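You operate a simulated robot arm through the tools that you are given. There is no shell and no other tool. Be economical: measure what you need, move in short steps, check, and stop when the job is done.

The job below is to be done with a simulated robot arm. You get a single attempt, and the scene is never put back.

Task
Clamp the toe piece, wipe its top clean with the damp pad, then free it.
Fine: clamp first, then damp the pad on the sponge; pad back in the tray, lid shut; the toe piece stays in the jig. What is to be rubbed or washed off counts as gone when no trace of it is left.

It is judged by the outcome, as a careful person would: the job done as asked, and still so three seconds after it is handed in. It fails if anything else is knocked over, pushed out of place, dropped, spilled or broken. Lids that push on must go on centred and level and be pressed home; caps that screw on are set level and turned clockwise until they are tight.

Robot
A 7-joint arm with a two-finger parallel gripper, fixed in place. Base frame: the origin is at the foot of the arm, x ahead of it, y to its left, z up. Lengths are in mm, angles in degrees, forces in N, time in s.
Its first joint turns from -66.0 to 66.0 degrees. Payload 2.6 kg.
The TCP is the grasp point between the finger pads, 30 mm short of the fingertips. In the tool frame z runs along the fingers and y along their closing line. The gripper opens to 94 mm. The fingers are 28 mm wide and 10 mm thick; the gripper's body (50 by 96 mm) begins 55 mm behind the TCP.
Orientation is told as [roll, pitch, yaw] about the base's x, y, z axes, in that order, counted from this pose: with the fingers straight down and closing along the base's y, the tool's x points along the base's -x, its y along +y and its z along -z.

Tools
- The arm moves only by the tool arm_command. Its argument "plan" is one flat list of numbers, 6 for each row, row after row: the shift along the tool's x, y, z in mm, then the turn, a rotation vector about the tool's x, y, z in degrees. In form: [x, y, z, rx, ry, rz, x, y, z, rx, ry, rz, ...]. A call has 1 to 10 rows; each row is the pose to reach, as a shift and turn from the pose commanded when the call began, along the tool's axes at that moment. "jaw" is the opening, from 0 (shut) to 1 (fully open), set as the call begins (left out, the last holds). A row lasts 0.2 s, in which the tool goes at most 50 mm and 8.6 degrees; a call with a longer step from one row to the next is refused whole, and so is a gripper value outside its range. A pose out of reach is approached as far as the arm can. The call stops where the force on the tool passes 40 N (or 10 N more than at its start, if that is more) or the arm is blocked; 0.2 s more then pass. The fingers move at their own pace (about 72 mm/s each) and stop on an object; they squeeze with about 29 N. The grip force told is the motor's: it shows also when the fingers shut on nothing. Time passes only in rows, and 0.2 s behind the last, so rows that repeat a pose let the fingers close. It gives the time, the measured TCP pose, the force on the tool (base axes), the opening and the grip force at its end, in the units of the frame above (readings bear some noise), with the torque about the TCP (base axes, N m) and any sound that the robot's microphone picked up.
- Cameras (640 x 400 px; columns grow to the right, rows downward): "scene" is fixed at [49.2, 440.8, 569.5]; the picture's right is [-0.66, -0.75, 0.00], its down [-0.40, 0.34, -0.85] and it looks along [0.64, -0.56, -0.52] (base axes); focal length 344 px, centre (320, 200). "wrist" rides on the gripper at [76, 14, -102] in the tool frame; the picture's right is [-0.18, 0.98, 0.00], its down [-0.75, -0.14, -0.64] and it looks along [-0.63, -0.12, 0.77] (tool axes); focal length 243 px, centre (320, 200). There is no depth. A picture from a camera that has moved, and an enlarged one, comes with that camera's place and axes in the base frame and with its lens.
- get_image(camera): a new picture of that camera. No time passes.
- inspect(camera, box): a new picture of the part [left, top, right, bottom] of that camera's present view, enlarged. No time passes.
- hand_in(): hands the job in; it is judged then, once.

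Work in short steps. Places have to be worked out from the pictures, the camera data and where the tool is seen: move nearer, look again, correct. Check each grasp and each placing, and mend what went wrong. You have 120 turns and 76 pictures in all, those below and enlarged ones among them. Open the gripper and draw the arm clear of the work before you hand the job in, unless the task says otherwise; then end with one line.

The tools are called as a command line: name --argument value ..., lists and objects as JSON in quotes. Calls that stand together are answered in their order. arm_command: Moves the arm, as the interface text tells. Its arguments: {"type":"object","properties":{"plan":{"type":"array","items":{"type":"number"}},"jaw":{"type":"number"}},"required":["plan"]} The other tools are called the same way: get_image (camera) takes a picture; inspect (camera, box) takes an enlarged picture of a part of a camera's view; hand_in () hands the job in.

At the start:

```text
time_s: 0.0
ee_pos: [420.0, -77.2, 319.4]
ee_rot: [0.0, 0.0, -0.1]
force: [0.5, 1.0, 0.0]
torque: [-0.01, -0.01, -0.02]
grip_width: 93.7
grasp_force: 0.1
```

scene: 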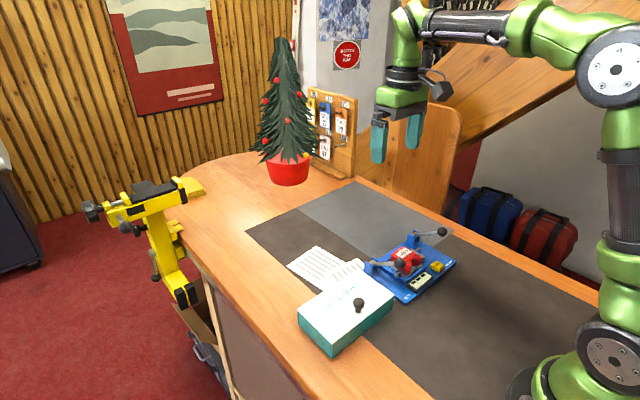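
wrist: 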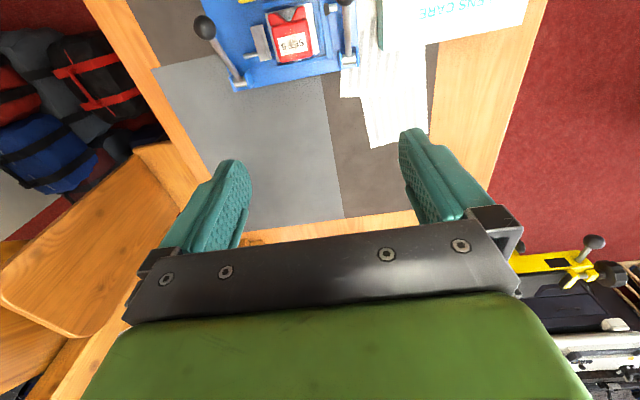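

The scene shows a blue jig with a red toe piece and levers, and a teal box with white lid and knob. I look closer at both.

inspect --camera "scene" --box '[350, 215, 470, 310]'

inspect --camera "scene" --box '[270, 230, 430, 360]'

inspect --camera "wrist" --box '[180, 0, 380, 110]'

```text
4.21 times, centred on (410, 262) of scene
camera zoom: at [49.2, 440.8, 569.5], right [-0.66, -0.75, 0.0], down [-0.4, 0.34, -0.85], along [0.64, -0.56, -0.52], focal length 1447 px, centre (-59, -63)
```

zoom: 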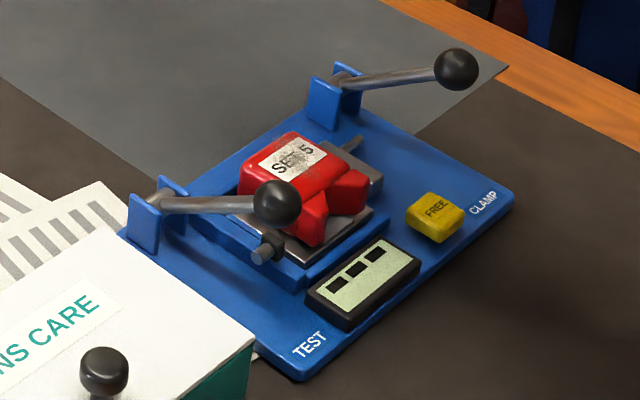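

```text
3.08 times, centred on (350, 295) of scene
camera zoom: at [49.2, 440.8, 569.5], right [-0.66, -0.75, 0.0], down [-0.4, 0.34, -0.85], along [0.64, -0.56, -0.52], focal length 1058 px, centre (228, -92)
```

zoom: 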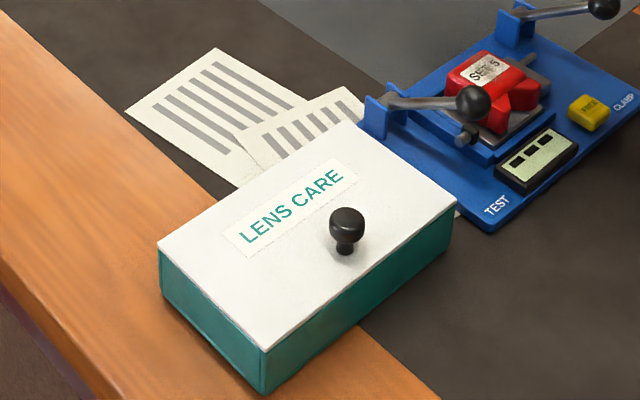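

```text
3.20 times, centred on (280, 55) of wrist
camera zoom: at [344.4, -62.3, 421.9], right [0.19, 0.98, 0.0], down [0.75, -0.14, 0.64], along [0.63, -0.12, -0.77], focal length 776 px, centre (448, 664)
```

zoom: 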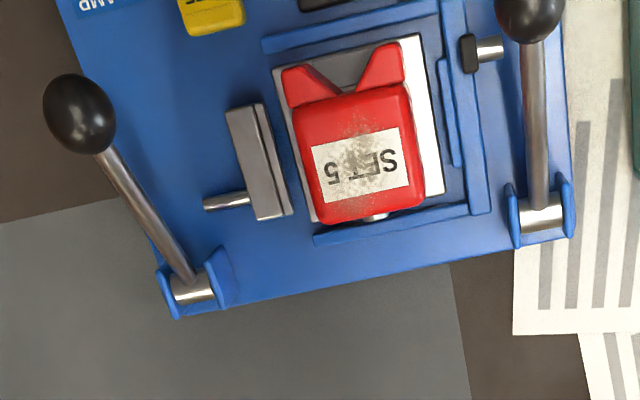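

My triangulation between the two cameras doesn't match the stated table height, so I'll move to get parallax from the wrist camera. I shift 90 mm toward the base, 30 mm down.

arm_command --plan '[45, 0, 0, 0, 0, 0, 90, 0, 30, 0, 0, 0, 90, 0, 30, 0, 0, 0]'

get_image --camera "wrist"

get_image --camera "scene"

```text
refused: row 2 steps farther than a row can; nothing moved
```

```text
70 pictures are left
camera wrist: at [344.4, -62.3, 421.9], right [0.19, 0.98, 0.0], down [0.75, -0.14, 0.64], along [0.63, -0.12, -0.77], focal length 243 px, centre (320, 200)
```

wrist: 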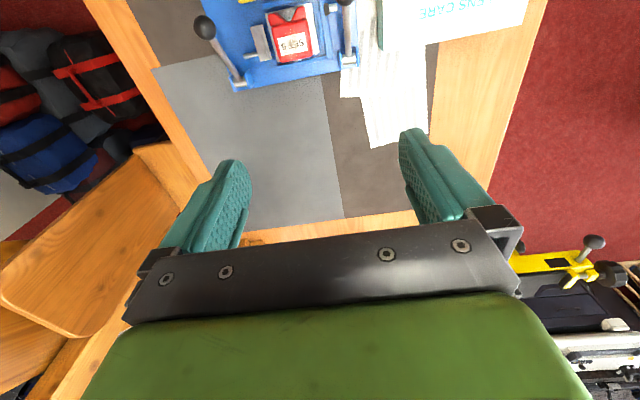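

```text
69 pictures are left
```

scene: 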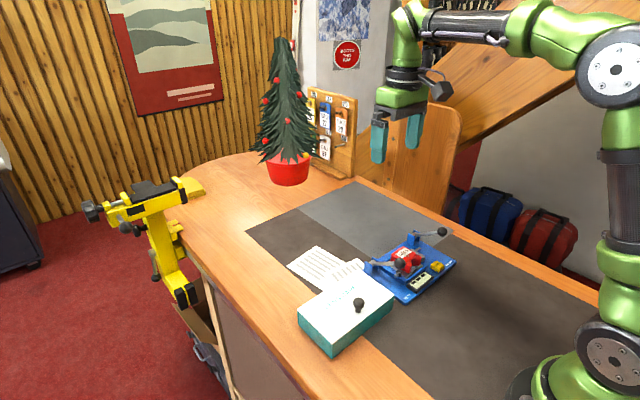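

Refused for step length, so I repeat with smaller steps.

arm_command --plan '[45, 0, 0, 0, 0, 0, 90, 0, 0, 0, 0, 0, 130, 0, 0, 0, 0, 0, 130, 0, 0, 0, 0, 0, 130, 0, 0, 0, 0, 0]'

get_image --camera "wrist"

get_image --camera "scene"

```text
time_s: 1.2
ee_pos: [287.3, -76.3, 321.5]
ee_rot: [0.1, 0.0, -0.2]
force: [0.6, 0.9, 0.3]
torque: [-0.02, -0.01, 0.0]
grip_width: 93.9
grasp_force: 0.0
```

```text
68 pictures are left
camera wrist: at [212.4, -60.9, 423.9], right [0.18, 0.98, 0.0], down [0.75, -0.14, 0.64], along [0.63, -0.12, -0.77], focal length 243 px, centre (320, 200)
```

wrist: 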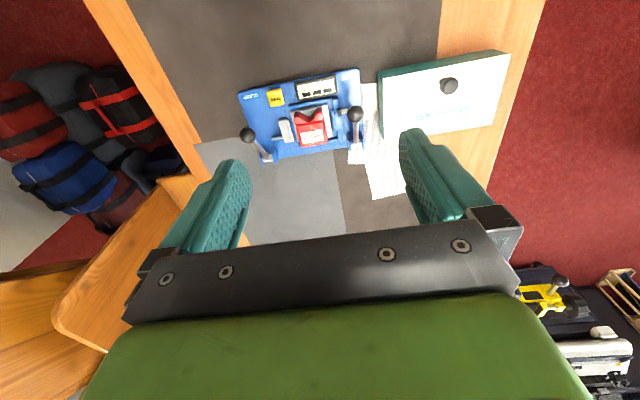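

```text
67 pictures are left
```

scene: 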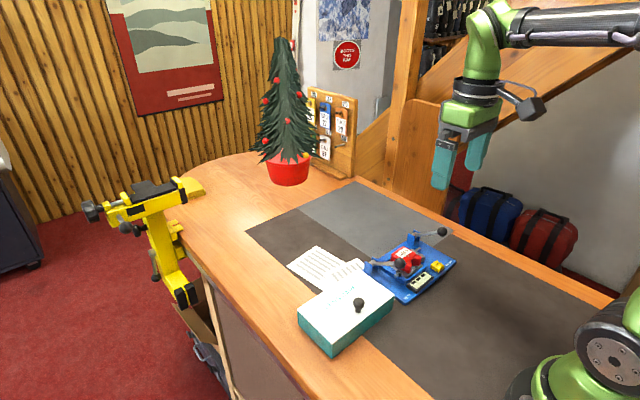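

Parallax says the table is near z≈0 (not -110) and the clamp knob is about (346,-194,89). I inspect the jig and box from here.

inspect --camera "wrist" --box '[225, 60, 385, 170]'

inspect --camera "wrist" --box '[360, 40, 520, 150]'

```text
3.64 times, centred on (305, 115) of wrist
camera zoom: at [212.4, -60.9, 423.9], right [0.18, 0.98, 0.0], down [0.75, -0.14, 0.64], along [0.63, -0.12, -0.77], focal length 882 px, centre (374, 509)
```

zoom: 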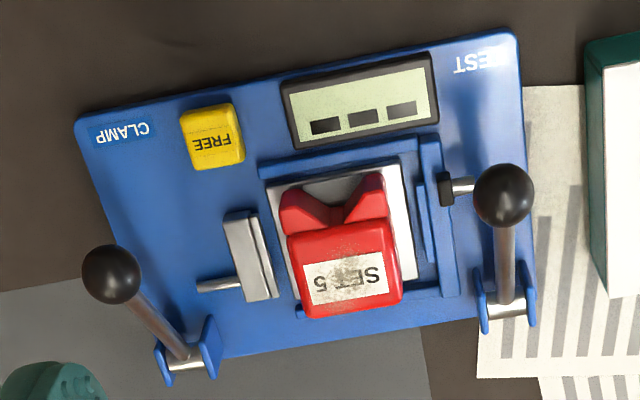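

```text
3.64 times, centred on (440, 95) of wrist
camera zoom: at [212.4, -60.9, 423.9], right [0.18, 0.98, 0.0], down [0.75, -0.14, 0.64], along [0.63, -0.12, -0.77], focal length 882 px, centre (-116, 582)
```

zoom: 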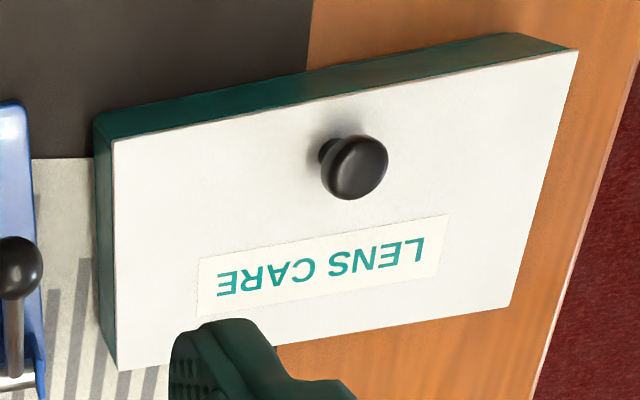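

The jig and box are axis-aligned. The estimates are: toe top about (382,-105,52), clamp knob (346,-194,89), lid knob (335,94,74), and the box lid is probably hinged at the far edge. I shut the jaws and go above the clamp knob.

arm_command --plan '[-12, -24, 32, 0, 0, 0, -24, -48, 64, 0, 0, 0, -36, -72, 96, 0, 0, 0, -48, -96, 128, 0, 0, 0, -59, -118, 155, 0, 0, 0, -59, -118, 155, 0, 0, 0]' --jaw 0

get_image --camera "wrist"

inspect --camera "scene" --box '[350, 170, 510, 310]'

```text
time_s: 2.6
ee_pos: [349.8, -197.8, 165.6]
ee_rot: [0.0, 0.0, -0.1]
force: [0.5, -0.3, 0.1]
torque: [0.01, 0.01, 0.02]
grip_width: 0.2
grasp_force: 28.8
```

```text
64 pictures are left
camera wrist: at [274.5, -182.4, 268.3], right [0.19, 0.98, 0.0], down [0.75, -0.14, 0.64], along [0.63, -0.12, -0.77], focal length 243 px, centre (320, 200)
```

wrist: 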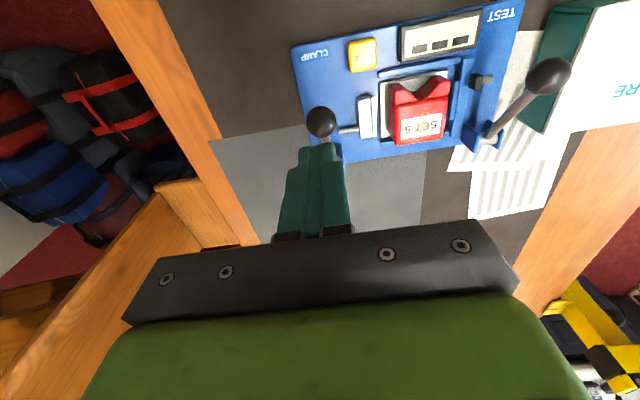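

```text
2.86 times, centred on (430, 240) of scene
camera zoom: at [49.2, 440.8, 569.5], right [-0.66, -0.75, 0.0], down [-0.4, 0.34, -0.85], along [0.64, -0.56, -0.52], focal length 982 px, centre (6, 86)
```

zoom: 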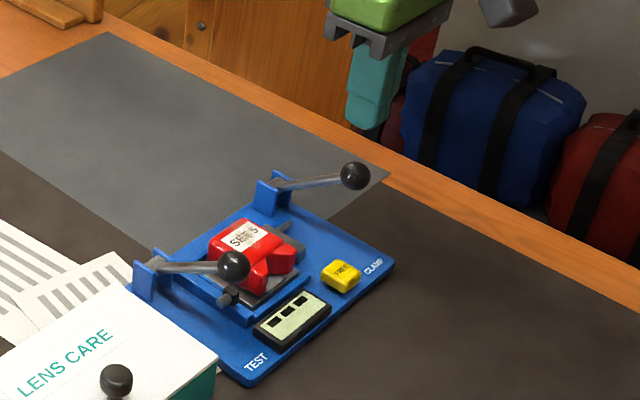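

Refined clamp knob at about (348,-196,83). The closed fingertips are right over it at z≈136, so I descend and push down until resistance.

arm_command --plan '[3, 2, 20, 0, 0, 0, 3, 2, 36, 0, 0, 0, 3, 2, 44, 0, 0, 0, 3, 2, 50, 0, 0, 0, 3, 2, 55, 0, 0, 0, 3, 2, 60, 0, 0, 0]'

inspect --camera "scene" --box '[350, 170, 510, 310]'

```text
time_s: 4.0
ee_pos: [345.7, -192.4, 102.6]
ee_rot: [0.0, 0.0, -0.1]
force: [-1.2, -0.8, 2.9]
torque: [-0.01, 0.07, 0.0]
grip_width: 0.0
grasp_force: 29.4
```

```text
2.86 times, centred on (430, 240) of scene
camera zoom: at [49.1, 440.8, 569.5], right [-0.66, -0.75, 0.0], down [-0.4, 0.34, -0.85], along [0.64, -0.56, -0.52], focal length 982 px, centre (6, 86)
```

zoom: 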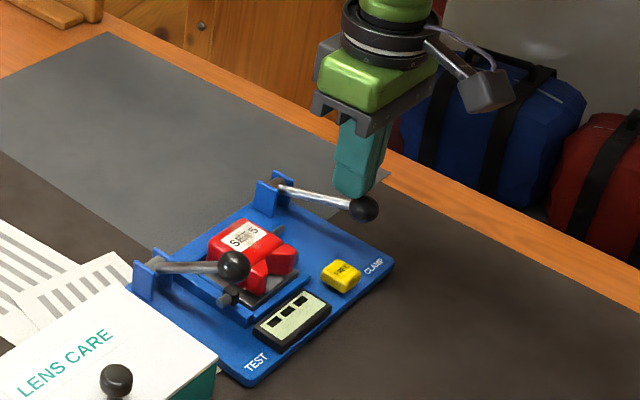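

The lever is following down with only about 3 N. I keep pushing down in small steps.

arm_command --plan '[0, 0, 6, 0, 0, 0, 0, 0, 12, 0, 0, 0, 0, 0, 18, 0, 0, 0, 0, 0, 24, 0, 0, 0, 0, 0, 30, 0, 0, 0]'

inspect --camera "scene" --box '[350, 170, 510, 310]'

```text
time_s: 5.2
ee_pos: [349.7, -195.0, 77.6]
ee_rot: [-0.2, -0.7, 0.2]
force: [8.0, 1.3, 32.0]
torque: [0.01, 0.17, -0.01]
grip_width: 0.0
grasp_force: 29.0
```

```text
2.86 times, centred on (430, 240) of scene
camera zoom: at [49.0, 440.9, 569.5], right [-0.66, -0.75, 0.0], down [-0.4, 0.34, -0.85], along [0.64, -0.56, -0.52], focal length 982 px, centre (6, 86)
```

zoom: 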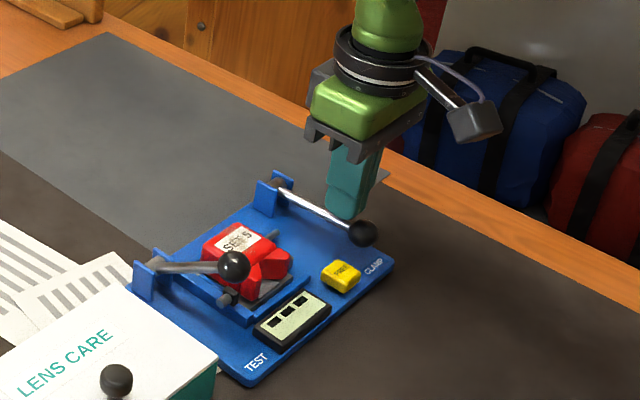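

32 N now, and the toe piece shifted against the stop, so the lever looks to be at its end. I back off upward and look from the wrist.

arm_command --plan '[0, 0, -30, 0, 0, 0, 10, 0, -70, 0, 0, 0, 50, 0, -100, 0, 0, 0, 50, 0, -100, 0, 0, 0]'

inspect --camera "scene" --box '[365, 215, 465, 310]'

inspect --camera "wrist" --box '[260, 0, 580, 200]'

```text
time_s: 6.2
ee_pos: [291.8, -194.9, 173.4]
ee_rot: [0.0, 0.1, -0.2]
force: [1.2, 0.4, -0.3]
torque: [0.02, -0.04, -0.01]
grip_width: 0.0
grasp_force: 29.1
```

```text
4.21 times, centred on (415, 262) of scene
camera zoom: at [49.1, 440.8, 569.5], right [-0.66, -0.75, 0.0], down [-0.4, 0.34, -0.85], along [0.64, -0.56, -0.52], focal length 1447 px, centre (-80, -63)
```

zoom: 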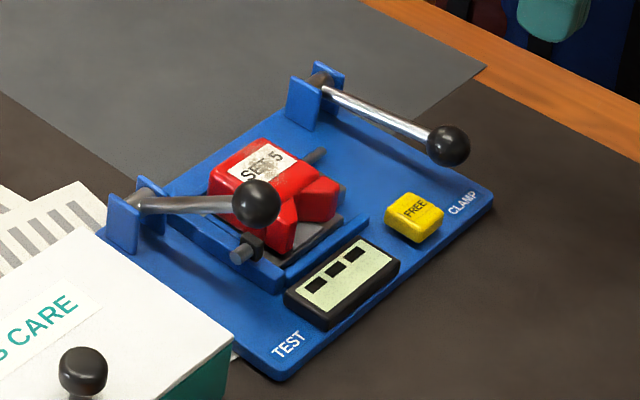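

```text
2.00 times, centred on (420, 100) of wrist
camera zoom: at [217.8, -179.5, 274.5], right [0.19, 0.98, 0.0], down [0.75, -0.14, 0.64], along [0.63, -0.12, -0.77], focal length 485 px, centre (120, 400)
```

zoom: 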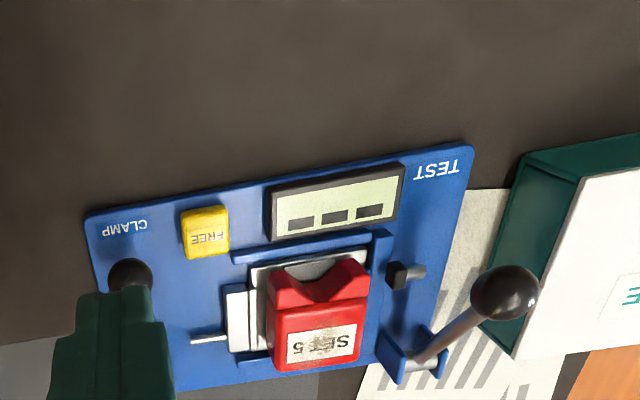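

The toe piece is clamped: the block is against it and the lever stays down. Next the box: I rise, open the jaws, and travel to above the lid knob.

arm_command --plan '[0, 15, -40, 0, 0, 0, 0, 60, -40, 0, 0, 0, 0, 105, -40, 0, 0, 0, 0, 150, -40, 0, 0, 0, -10, 195, -40, 0, 0, 0, -10, 240, -40, 0, 0, 0, -10, 280, -20, 0, 0, 0, -10, 289, 0, 0, 0, 0, -10, 289, 0, 0, 0, 0]' --jaw 0.6

get_image --camera "wrist"

inspect --camera "scene" --box '[270, 230, 430, 360]'

```text
time_s: 8.2
ee_pos: [306.7, 93.9, 173.5]
ee_rot: [0.0, 0.0, -0.2]
force: [-0.4, -0.1, 0.3]
torque: [0.04, 0.02, 0.01]
grip_width: 56.2
grasp_force: 0.0
```

```text
58 pictures are left
camera wrist: at [231.4, 109.6, 276.5], right [0.19, 0.98, 0.0], down [0.75, -0.14, 0.64], along [0.63, -0.12, -0.77], focal length 243 px, centre (320, 200)
```

wrist: 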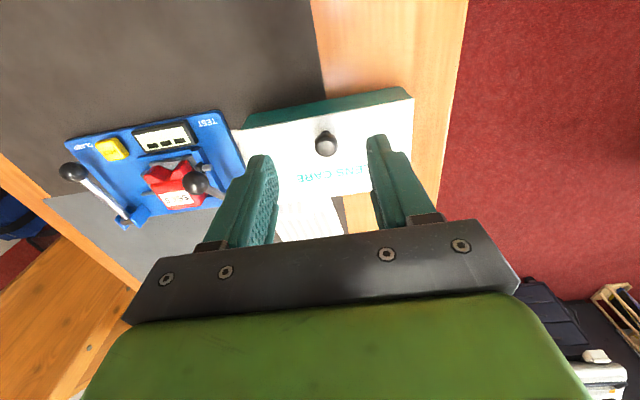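

```text
3.08 times, centred on (350, 295) of scene
camera zoom: at [49.1, 440.9, 569.5], right [-0.66, -0.75, 0.0], down [-0.4, 0.34, -0.85], along [0.64, -0.56, -0.52], focal length 1058 px, centre (228, -92)
```

zoom: 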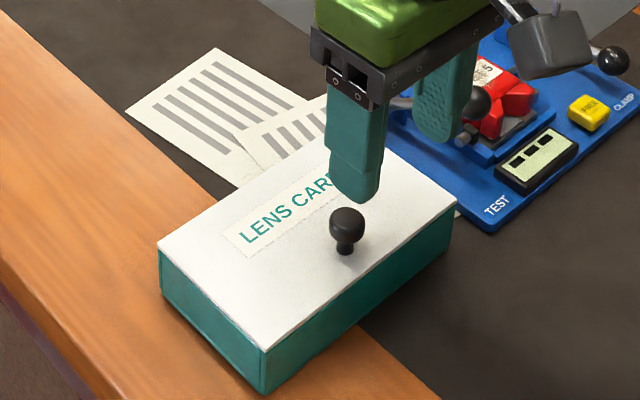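

Lid knob at about (333,97,77), lid top z≈55. I straddle it with the fingertips stopping at z≈63.

arm_command --plan '[-15, 3, 20, 0, 0, 0, -26, 3, 50, 0, 0, 0, -26, 3, 72, 0, 0, 0, -26, 3, 80, 0, 0, 0, -26, 3, 80, 0, 0, 0]'

get_image --camera "wrist"

inspect --camera "scene" --box '[290, 240, 410, 340]'

```text
time_s: 9.4
ee_pos: [331.0, 100.0, 95.9]
ee_rot: [0.0, 0.1, -0.1]
force: [1.4, -1.0, -0.4]
torque: [-0.02, 0.0, 0.03]
grip_width: 56.2
grasp_force: 0.1
```

```text
56 pictures are left
camera wrist: at [255.2, 114.6, 197.8], right [0.19, 0.98, 0.0], down [0.75, -0.14, 0.64], along [0.63, -0.12, -0.77], focal length 243 px, centre (320, 200)
```

wrist: 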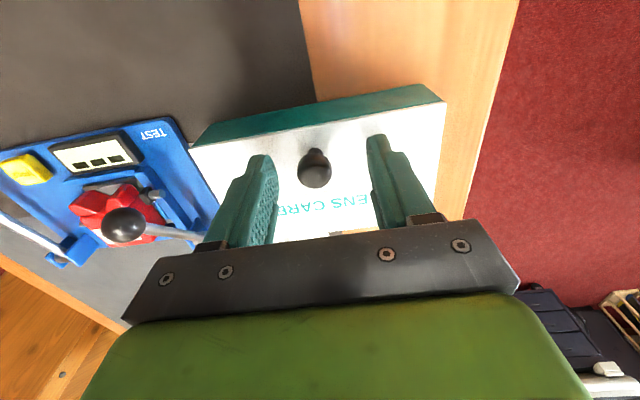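

```text
4.00 times, centred on (350, 290) of scene
camera zoom: at [49.2, 440.8, 569.5], right [-0.66, -0.75, 0.0], down [-0.4, 0.34, -0.85], along [0.64, -0.56, -0.52], focal length 1375 px, centre (200, -160)
```

zoom: 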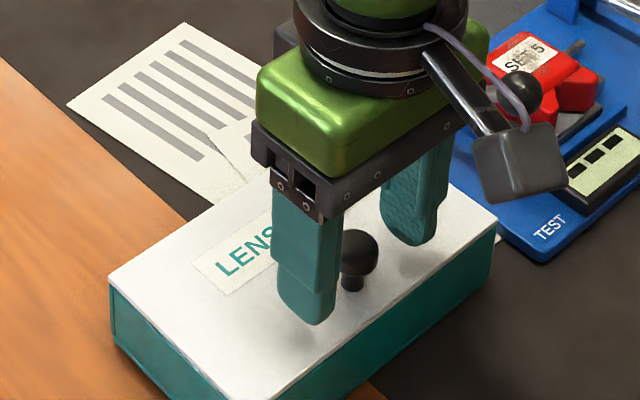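

The knob sits between the fingers at about y=97. I centre slightly, lower 4 mm and close on it.

arm_command --plan '[0, -2, 4, 0, 0, 0, 0, -2, 4, 0, 0, 0, 0, -2, 4, 0, 0, 0, 0, -2, 4, 0, 0, 0]' --jaw 0

inspect --camera "scene" --box '[290, 240, 410, 340]'

```text
time_s: 10.4
ee_pos: [331.6, 95.0, 91.1]
ee_rot: [-0.1, -0.1, -0.1]
force: [0.5, -21.2, 9.5]
torque: [-0.52, -0.02, -0.14]
grip_width: 21.5
grasp_force: 28.7
```

```text
4.00 times, centred on (350, 290) of scene
camera zoom: at [49.1, 440.8, 569.5], right [-0.66, -0.75, 0.0], down [-0.4, 0.34, -0.85], along [0.64, -0.56, -0.52], focal length 1375 px, centre (200, -160)
```

zoom: 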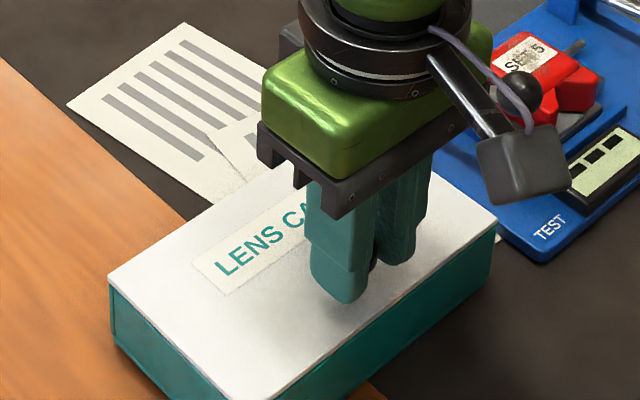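

Grip is on (21.5 mm) but with 21 N sideways, so I ease the tool 2 mm toward -y to relieve it.

arm_command --plan '[0, -2, 0, 0, 0, 0, 0, -2, 0, 0, 0, 0]'

```text
time_s: 11.0
ee_pos: [331.2, 95.5, 91.0]
ee_rot: [0.0, 0.0, -0.1]
force: [0.2, -15.5, 5.8]
torque: [-0.4, -0.23, -0.11]
grip_width: 21.3
grasp_force: 28.8
```

It eased by 6 N; 4 mm more.

arm_command --plan '[0, -4, 0, 0, 0, 0, 0, -4, 0, 0, 0, 0]'

```text
time_s: 11.6
ee_pos: [330.1, 93.7, 91.3]
ee_rot: [0.2, 0.0, 0.3]
force: [-2.1, 16.8, 3.6]
torque: [0.49, -0.41, 0.28]
grip_width: 21.3
grasp_force: 28.7
```

Slightly over; I go back 2 mm and lift 12 mm to learn whether the lid is hinged.

arm_command --plan '[0, 2, 0, 0, 0, 0, 0, 2, -4, 0, 0, 0, 0, 2, -8, 0, 0, 0, 0, 2, -12, 0, 0, 0, 0, 2, -12, 0, 0, 0]'

inspect --camera "scene" --box '[290, 240, 410, 340]'

```text
time_s: 12.8
ee_pos: [332.0, 92.6, 103.0]
ee_rot: [0.0, 0.2, 0.0]
force: [0.0, -0.2, -16.0]
torque: [-0.08, 0.68, -0.01]
grip_width: 21.2
grasp_force: 28.9
```

```text
4.00 times, centred on (350, 290) of scene
camera zoom: at [49.2, 440.9, 569.5], right [-0.66, -0.75, 0.0], down [-0.4, 0.34, -0.85], along [0.64, -0.56, -0.52], focal length 1375 px, centre (200, -160)
```

zoom: 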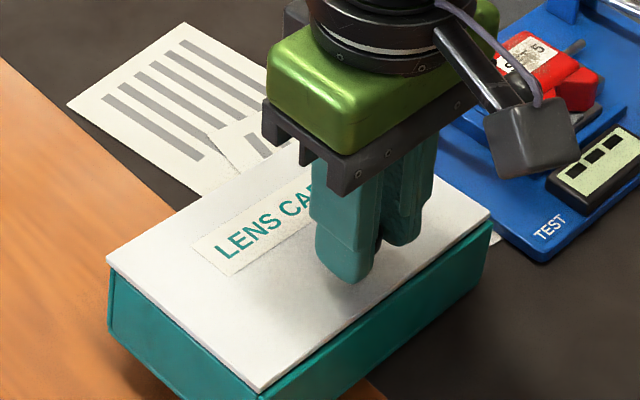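

The front of the lid rose while the rear stayed: it is hinged at the far edge. I follow the arc, rotating with it (first to 16°).

arm_command --plan '[-3, 0, 0, 0, 4, 0, -6.5, 0, 0, 0, 8, 0, -10, 0, -4, 0, 12, 0, -14.5, 0, -9, 0, 16, 0]'

inspect --camera "scene" --box '[290, 240, 410, 340]'

```text
time_s: 13.8
ee_pos: [345.8, 92.1, 112.8]
ee_rot: [-0.1, 16.2, 0.0]
force: [3.3, 1.3, -12.2]
torque: [0.08, -0.37, 0.14]
grip_width: 21.5
grasp_force: 28.7
```

```text
4.00 times, centred on (350, 290) of scene
camera zoom: at [49.2, 440.9, 569.5], right [-0.66, -0.75, 0.0], down [-0.4, 0.34, -0.85], along [0.64, -0.56, -0.52], focal length 1375 px, centre (200, -160)
```

zoom: 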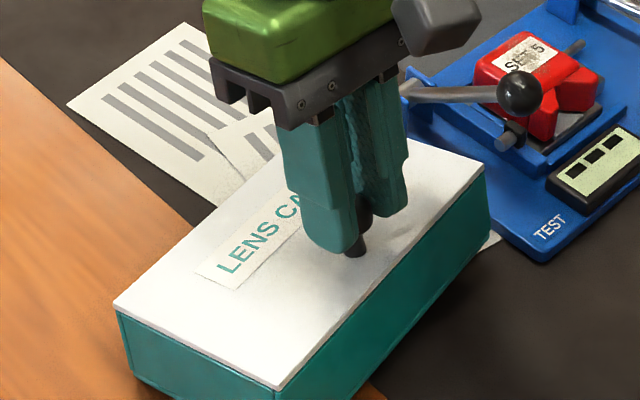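

The box itself seems to have moved with the lid. I check the whole views before doing anything more.

get_image --camera "scene"

get_image --camera "wrist"

```text
51 pictures are left
```

scene: 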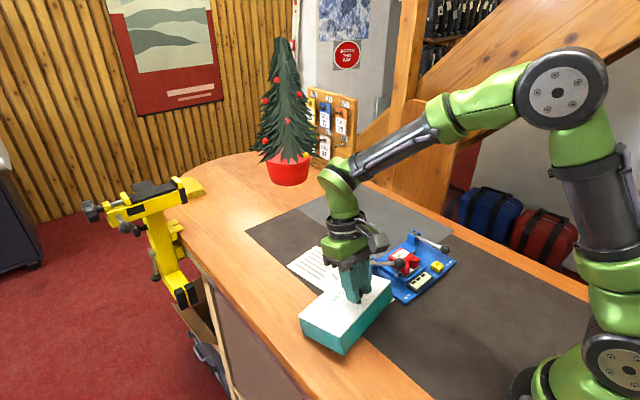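

```text
50 pictures are left
camera wrist: at [302.2, 107.2, 231.1], right [0.18, 0.98, -0.05], down [0.9, -0.14, 0.41], along [0.39, -0.12, -0.91], focal length 243 px, centre (320, 200)
```

wrist: 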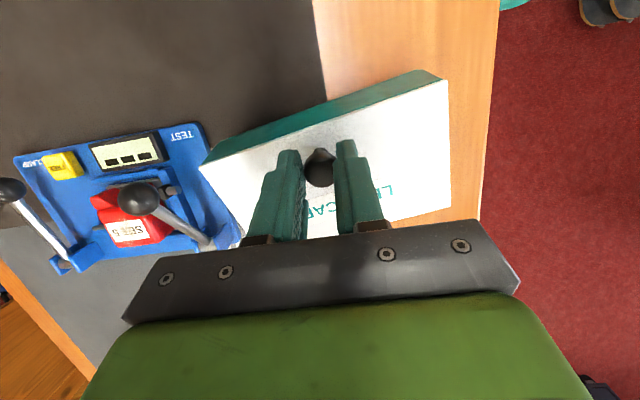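

I have been lifting the whole box: the lid isn't free to swing this way. I retrace the path exactly to set it back down in place.

arm_command --plan '[2, 0, 6, 0, -4, 0, 4.9, 0, 11, 0, -8, 0, 8, 0, 12, 0, -12, 0, 11.45, 0, 12.65, 0, -16, 0, 10.3, 0, 16.5, 0, -16, 0, 9.2, 0, 20.4, 0, -16, 0, 8.4, 0, 23.2, 0, -16, 0, 8.4, 0, 23.2, 0, -16, 0]'

inspect --camera "scene" --box '[270, 230, 430, 360]'

```text
time_s: 15.6
ee_pos: [332.5, 93.0, 92.5]
ee_rot: [0.0, -0.2, -0.1]
force: [0.1, 5.2, 27.1]
torque: [0.15, -0.31, 0.03]
grip_width: 21.8
grasp_force: 29.0
```

```text
3.08 times, centred on (350, 295) of scene
camera zoom: at [49.0, 440.8, 569.6], right [-0.66, -0.75, 0.0], down [-0.4, 0.34, -0.85], along [0.64, -0.56, -0.52], focal length 1058 px, centre (228, -92)
```

zoom: 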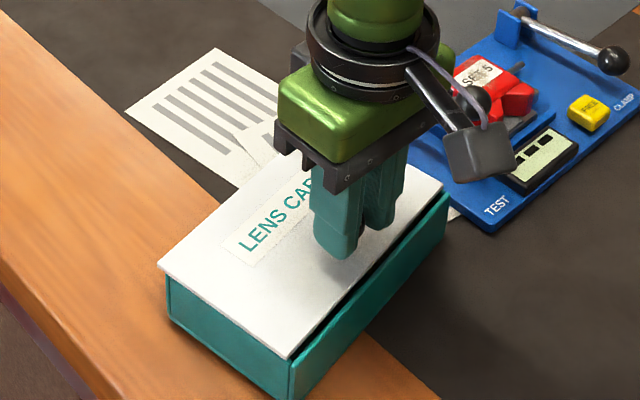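

The lid now shows a gap at the front edge, and I'm pressing with 27 N. I ease up 3 mm and look.

arm_command --plan '[0, 0, -3, 0, 0, 0, 0, 0, -3, 0, 0, 0]'

inspect --camera "scene" --box '[290, 255, 410, 355]'

get_image --camera "wrist"

```text
time_s: 16.2
ee_pos: [328.6, 92.3, 91.8]
ee_rot: [-0.1, 0.4, 0.0]
force: [-0.1, 5.0, -6.6]
torque: [0.17, -0.21, 0.27]
grip_width: 21.2
grasp_force: 28.4
```

```text
4.00 times, centred on (350, 305) of scene
camera zoom: at [49.2, 440.8, 569.5], right [-0.66, -0.75, 0.0], down [-0.4, 0.34, -0.85], along [0.64, -0.56, -0.52], focal length 1375 px, centre (200, -220)
```

zoom: 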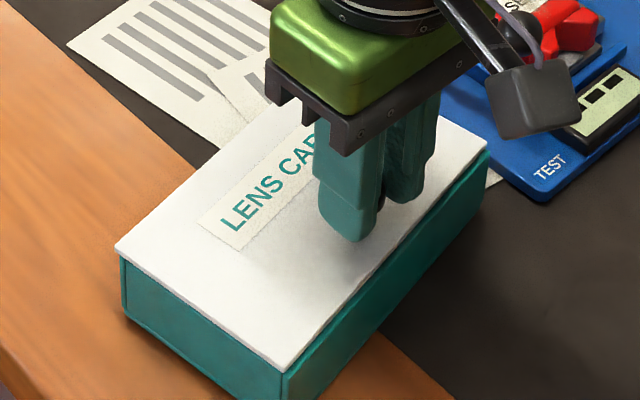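

```text
47 pictures are left
camera wrist: at [254.2, 107.6, 195.7], right [0.18, 0.98, 0.0], down [0.76, -0.14, 0.64], along [0.63, -0.12, -0.77], focal length 243 px, centre (320, 200)
```

wrist: 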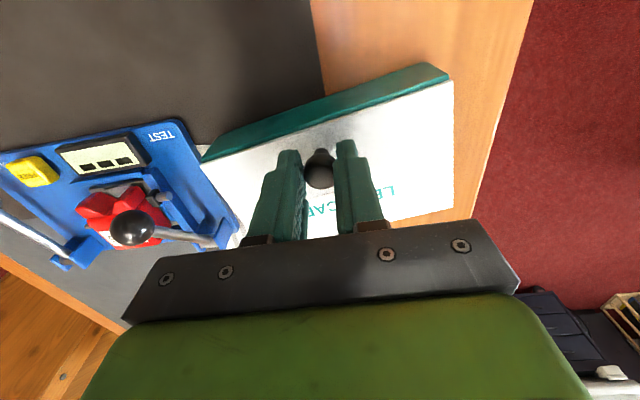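

The front edge shows a slight gap, perhaps a stiff or damped hinge. I hold still for a second to see whether the force decays.

arm_command --plan '[0, 0, 0, 0, 0, 0, 0, 0, 0, 0, 0, 0, 0, 0, 0, 0, 0, 0, 0, 0, 0, 0, 0, 0, 0, 0, 0, 0, 0, 0]'

inspect --camera "wrist" --box '[180, 50, 480, 260]'

```text
time_s: 17.4
ee_pos: [330.9, 92.6, 94.3]
ee_rot: [0.0, 0.0, -0.1]
force: [0.0, 0.0, -17.2]
torque: [0.03, 0.6, -0.01]
grip_width: 21.3
grasp_force: 28.8
```

```text
1.90 times, centred on (330, 155) of wrist
camera zoom: at [255.3, 107.8, 196.7], right [0.19, 0.98, 0.0], down [0.75, -0.14, 0.64], along [0.63, -0.12, -0.77], focal length 462 px, centre (301, 286)
```

zoom: 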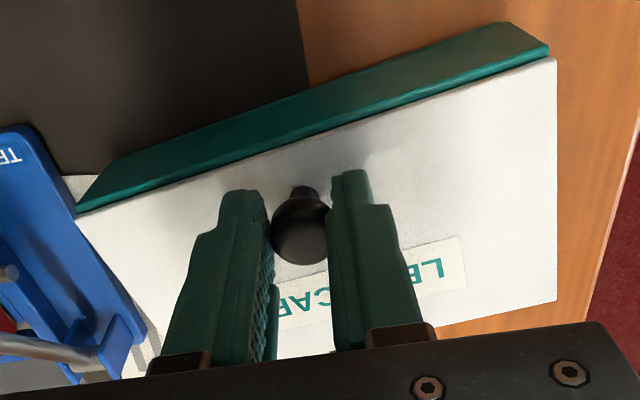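

Force is a steady 17 N with no sideways load: the box hangs a few mm off the table and has yawed about 7.5° left. I turn it back straight, return it over its original spot and lower it.

arm_command --plan '[0, 0, -3, 0, 0, 2, -1, 1, -3, 0, 0, 4, -1, 2, -3, 0, 0, 6, -1, 2, -3, 0, 0, 7.5, -1, 2, -3, 0, 0, 7.5, -1, 2, -3, 0, 0, 7.5]'

inspect --camera "wrist" --box '[180, 50, 480, 260]'

inspect --camera "scene" --box '[270, 230, 430, 360]'

```text
time_s: 18.8
ee_pos: [332.0, 94.6, 98.0]
ee_rot: [-0.1, 0.0, -7.7]
force: [1.2, 0.8, -14.3]
torque: [0.01, 0.61, 0.08]
grip_width: 21.2
grasp_force: 28.8
```

```text
1.90 times, centred on (330, 155) of wrist
camera zoom: at [260.1, 119.1, 199.7], right [0.31, 0.95, 0.0], down [0.73, -0.24, 0.64], along [0.61, -0.2, -0.77], focal length 462 px, centre (301, 286)
```

zoom: 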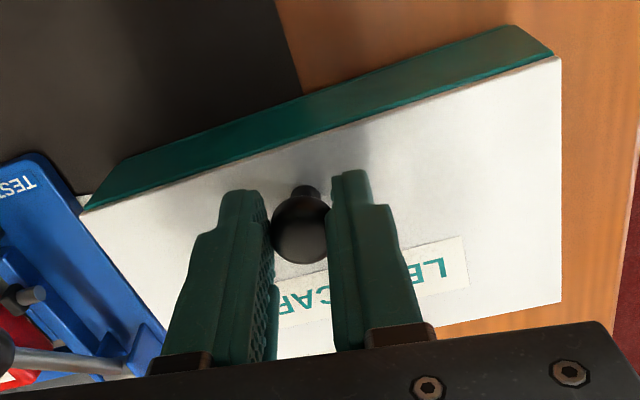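

```text
3.08 times, centred on (350, 295) of scene
camera zoom: at [49.2, 440.9, 569.5], right [-0.66, -0.75, 0.0], down [-0.4, 0.34, -0.85], along [0.64, -0.56, -0.52], focal length 1058 px, centre (228, -92)
```

zoom: 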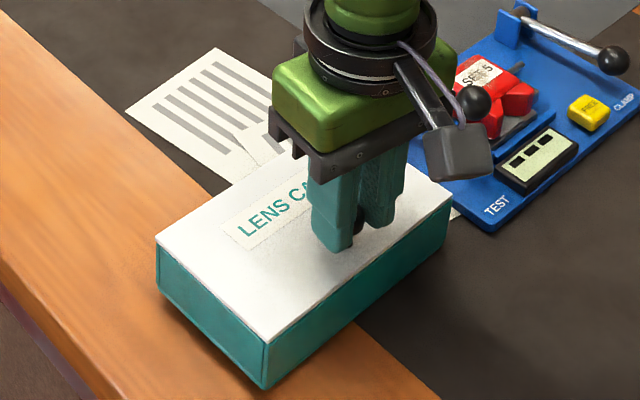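

The box is straight again and over its original place, about 7 mm up. I lower it gently.

arm_command --plan '[0, 0, 2, 0, 0, 0, 0, 0, 4, 0, 0, 0, 0, 0, 5.5, 0, 0, 0, 0, 0, 7, 0, 0, 0, 0, 0, 7, 0, 0, 0]'

inspect --camera "scene" --box '[270, 230, 430, 360]'

```text
time_s: 20.0
ee_pos: [334.5, 96.0, 92.9]
ee_rot: [0.2, -0.3, -7.4]
force: [0.9, 4.1, 26.6]
torque: [0.1, -0.3, 0.14]
grip_width: 21.6
grasp_force: 28.5
```

```text
3.08 times, centred on (350, 295) of scene
camera zoom: at [49.0, 440.8, 569.6], right [-0.66, -0.75, 0.0], down [-0.4, 0.34, -0.85], along [0.64, -0.56, -0.52], focal length 1058 px, centre (228, -92)
```

zoom: 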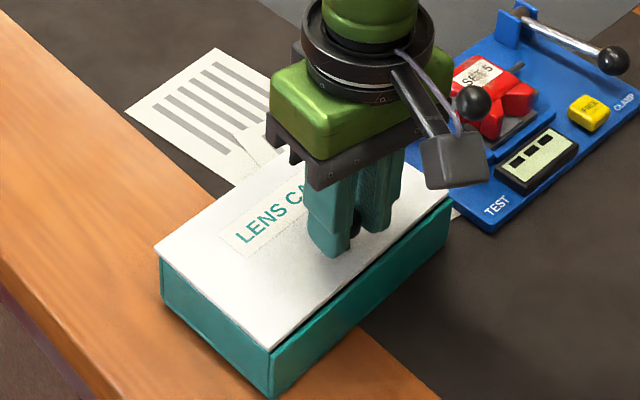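

Pressing 26 N again and a rim appears at the lid's front. I look closely at that seam.

inspect --camera "scene" --box '[305, 275, 395, 355]'

inspect --camera "wrist" --box '[200, 50, 460, 220]'

```text
5.00 times, centred on (350, 315) of scene
camera zoom: at [49.0, 440.8, 569.6], right [-0.66, -0.75, 0.0], down [-0.4, 0.34, -0.85], along [0.64, -0.56, -0.52], focal length 1719 px, centre (170, -375)
```

zoom: 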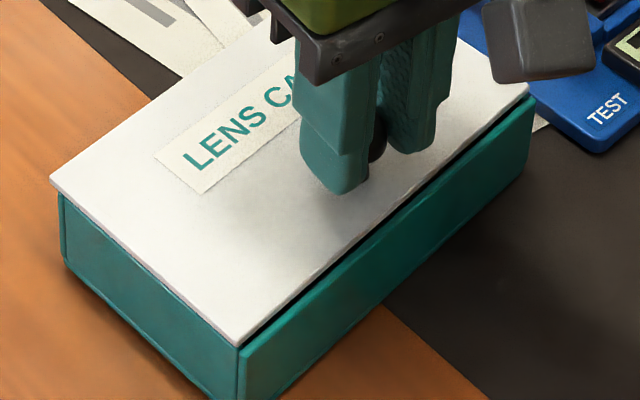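

```text
2.35 times, centred on (330, 135) of wrist
camera zoom: at [261.1, 119.5, 194.1], right [0.31, 0.95, 0.0], down [0.72, -0.24, 0.65], along [0.62, -0.2, -0.76], focal length 571 px, centre (296, 353)
```

zoom: 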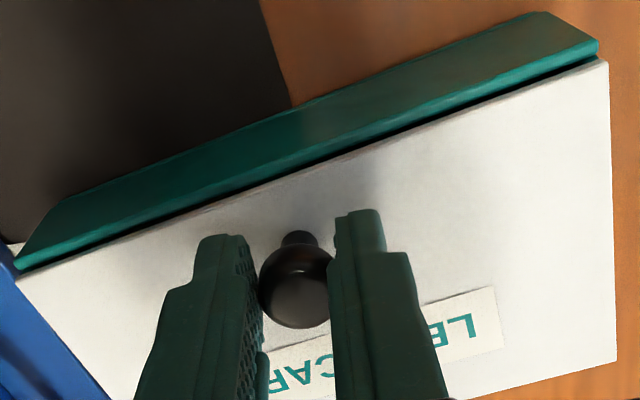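

The lid has shifted relative to the box, exposing the front rim. I release the knob and rise to see its free state.

arm_command --plan '[0, 0, 0, 0, 0, 0, 0, 0, 0, 0, 0, 0, 0, 0, 0, 0, 0, 0, 0, 0, -40, 0, 0, 0, 40, 0, -60, 0, 0, 0, 40, 0, -60, 0, 0, -7.5]' --jaw 0.5

inspect --camera "scene" --box '[290, 255, 410, 355]'

inspect --camera "wrist" --box '[200, 50, 480, 220]'

```text
time_s: 21.4
ee_pos: [292.8, 101.2, 151.1]
ee_rot: [0.0, 0.0, 0.0]
force: [0.4, 0.7, -0.5]
torque: [0.0, -0.02, 0.02]
grip_width: 47.3
grasp_force: 0.0
```

```text
4.00 times, centred on (350, 305) of scene
camera zoom: at [49.1, 440.8, 569.5], right [-0.66, -0.75, 0.0], down [-0.4, 0.34, -0.85], along [0.64, -0.56, -0.52], focal length 1375 px, centre (200, -220)
```

zoom: 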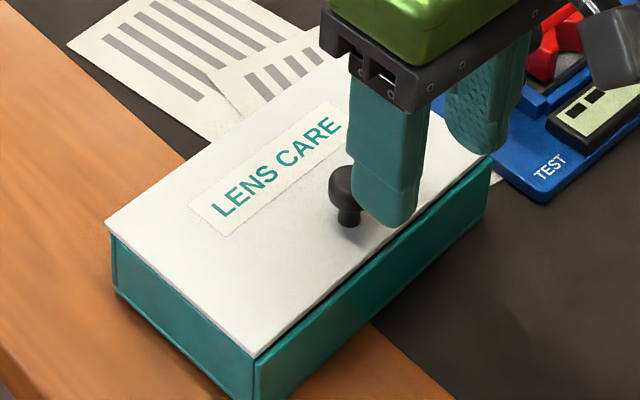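

```text
2.29 times, centred on (340, 135) of wrist
camera zoom: at [217.0, 115.6, 253.1], right [0.18, 0.98, 0.0], down [0.75, -0.14, 0.64], along [0.63, -0.12, -0.77], focal length 555 px, centre (274, 349)
```

zoom: 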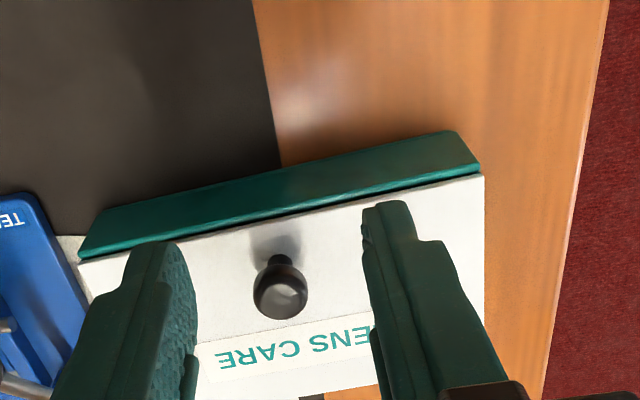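

The lid has stayed slid about 5 mm toward +x with the front rim exposed: it is a sliding lid. I re-grasp the knob, now centred at about (333,96).

arm_command --plan '[-20, -3, 15, 0, 0, 0, -40, -5, 30, 0, 0, 0, -40, -5, 50, 0, 0, 0, -40, -5, 57, 0, 0, 0, -40, -5, 57, 0, 0, 0]'

arm_command --plan '[0, 0, 0, 0, 0, 0, 0, 0, 0, 0, 0, 0, 0, 0, 0, 0, 0, 0]' --jaw 0

```text
time_s: 22.6
ee_pos: [334.8, 96.0, 91.9]
ee_rot: [0.0, 0.0, 0.0]
force: [-0.1, 0.3, -0.5]
torque: [0.01, -0.02, 0.02]
grip_width: 46.9
grasp_force: 0.1
```

```text
time_s: 23.4
ee_pos: [333.1, 97.2, 93.1]
ee_rot: [0.0, 0.0, -0.1]
force: [0.2, -9.8, 0.3]
torque: [-0.24, -0.01, -0.18]
grip_width: 21.5
grasp_force: 28.6
```

Good grip with little vertical load. I slide +x 15 mm slowly, easing 1.5 mm toward -y.

arm_command --plan '[-2, -1.5, 0, 0, 0, 0, -5, -1.5, 0, 0, 0, 0, -8, -1.5, 0, 0, 0, 0, -11, -1.5, 0, 0, 0, 0, -15, -1.5, 0, 0, 0, 0]'

inspect --camera "scene" --box '[290, 255, 410, 355]'

```text
time_s: 24.6
ee_pos: [348.0, 92.5, 93.2]
ee_rot: [0.0, 0.1, -0.1]
force: [-0.7, 0.6, -1.0]
torque: [0.12, 0.23, -0.03]
grip_width: 21.1
grasp_force: 28.9
```

```text
4.00 times, centred on (350, 305) of scene
camera zoom: at [49.2, 440.9, 569.5], right [-0.66, -0.75, 0.0], down [-0.4, 0.34, -0.85], along [0.64, -0.56, -0.52], focal length 1375 px, centre (200, -220)
```

zoom: 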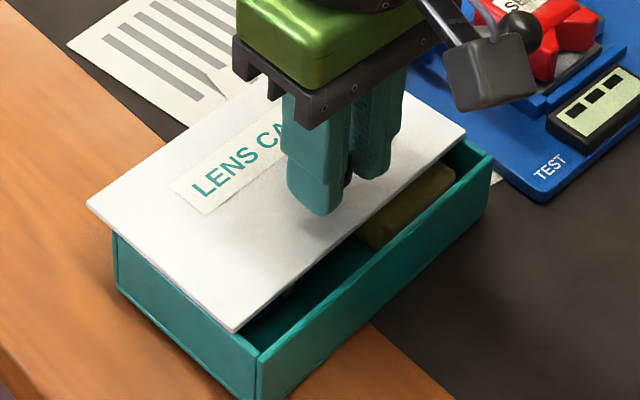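

It slides freely with almost no force, and a sponge shows inside. I continue another 40 mm.

arm_command --plan '[-5, 0, 0, 0, 0, 0, -10, 0, 0, 0, 0, 0, -15, 0, 0, 0, 0, 0, -20, 0, 0, 0, 0, 0, -25, 0, 0, 0, 0, 0, -30, 0, 0, 0, 0, 0, -35, 0, 0, 0, 0, 0, -40, 0, 0, 0, 0, 0]'

get_image --camera "wrist"

inspect --camera "scene" --box '[270, 230, 430, 360]'

```text
time_s: 26.4
ee_pos: [389.8, 92.9, 93.8]
ee_rot: [0.0, 0.0, -0.1]
force: [-0.2, 2.8, -0.1]
torque: [-0.01, 0.14, -0.22]
grip_width: 21.2
grasp_force: 28.8
```

```text
37 pictures are left
camera wrist: at [313.5, 108.4, 196.1], right [0.19, 0.98, 0.0], down [0.75, -0.14, 0.64], along [0.63, -0.12, -0.77], focal length 243 px, centre (320, 200)
```

wrist: 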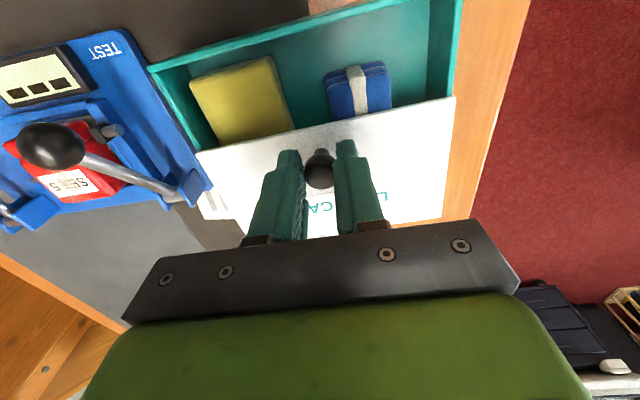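

```text
3.08 times, centred on (350, 295) of scene
camera zoom: at [49.2, 440.9, 569.5], right [-0.66, -0.75, 0.0], down [-0.4, 0.34, -0.85], along [0.64, -0.56, -0.52], focal length 1058 px, centre (228, -92)
```

zoom: 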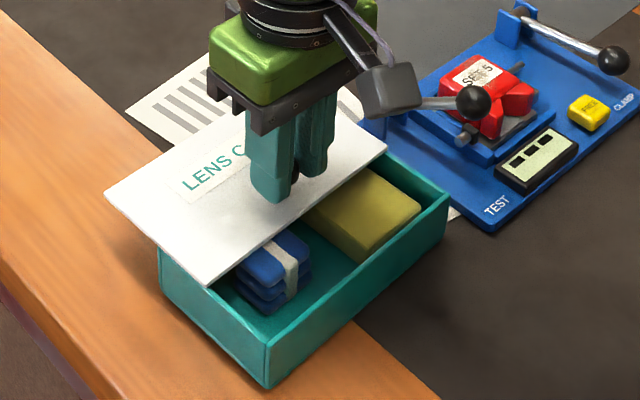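

Sponge and blue pad are now visible; I slide 25 mm more to uncover the pad fully.

arm_command --plan '[-5, 0, 0, 0, 0, 0, -10, 0, 0, 0, 0, 0, -15, 0, 0, 0, 0, 0, -20, 0, 0, 0, 0, 0, -25, 0, 0, 0, 0, 0]'

get_image --camera "wrist"

inspect --camera "scene" --box '[270, 230, 430, 360]'

```text
time_s: 27.6
ee_pos: [414.8, 93.2, 93.8]
ee_rot: [0.0, 0.0, -0.1]
force: [-0.5, 1.6, -0.6]
torque: [0.07, 0.17, -0.07]
grip_width: 21.5
grasp_force: 28.7
```

```text
35 pictures are left
camera wrist: at [338.6, 108.0, 195.9], right [0.19, 0.98, 0.0], down [0.75, -0.14, 0.64], along [0.63, -0.12, -0.77], focal length 243 px, centre (320, 200)
```

wrist: 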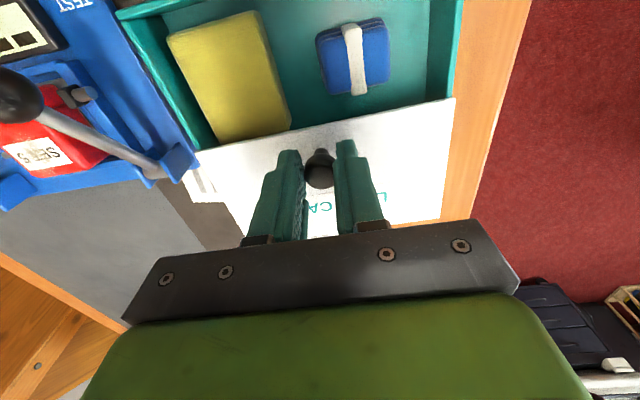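

```text
3.08 times, centred on (350, 295) of scene
camera zoom: at [49.2, 440.9, 569.5], right [-0.66, -0.75, 0.0], down [-0.4, 0.34, -0.85], along [0.64, -0.56, -0.52], focal length 1058 px, centre (228, -92)
```

zoom: 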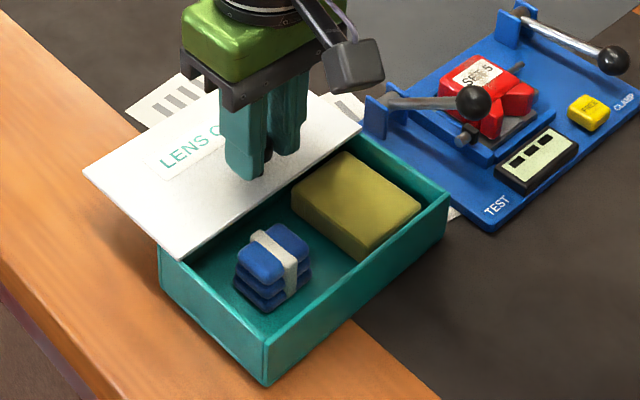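

The pad is fully exposed, centre about (369,121), top z≈38. I open the jaws and check the lid stays put.

arm_command --plan '[0, 0, 0, 0, 0, 0, 0, 0, 0, 0, 0, 0]' --jaw 0.4

arm_command --plan '[0, 0, -30, 0, 0, 0, 20, 10, -60, 0, 0, 0, 60, 27, -60, 0, 0, 0, 66, 27, -60, 0, 0, 0, 66, 27, -60, 0, 0, 0]' --jaw 0.8

get_image --camera "wrist"

inspect --camera "scene" --box '[270, 230, 430, 360]'

```text
time_s: 28.2
ee_pos: [413.9, 93.7, 93.9]
ee_rot: [0.1, -0.2, -0.1]
force: [0.2, 0.2, 0.2]
torque: [0.03, 0.02, -0.01]
grip_width: 37.8
grasp_force: 0.0
```

```text
time_s: 29.4
ee_pos: [347.5, 121.0, 153.1]
ee_rot: [0.0, 0.0, -0.1]
force: [0.1, -1.0, -0.3]
torque: [0.0, 0.0, 0.01]
grip_width: 75.2
grasp_force: 0.1
```

```text
33 pictures are left
camera wrist: at [272.4, 136.2, 255.6], right [0.19, 0.98, 0.0], down [0.75, -0.14, 0.64], along [0.63, -0.12, -0.77], focal length 243 px, centre (320, 200)
```

wrist: 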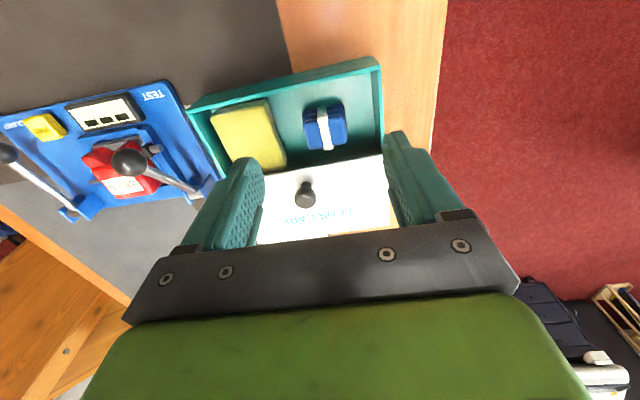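

```text
3.08 times, centred on (350, 295) of scene
camera zoom: at [49.1, 440.8, 569.5], right [-0.66, -0.75, 0.0], down [-0.4, 0.34, -0.85], along [0.64, -0.56, -0.52], focal length 1058 px, centre (228, -92)
```

zoom: 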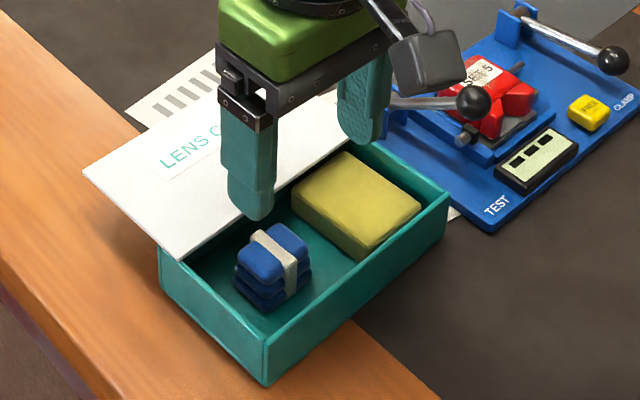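

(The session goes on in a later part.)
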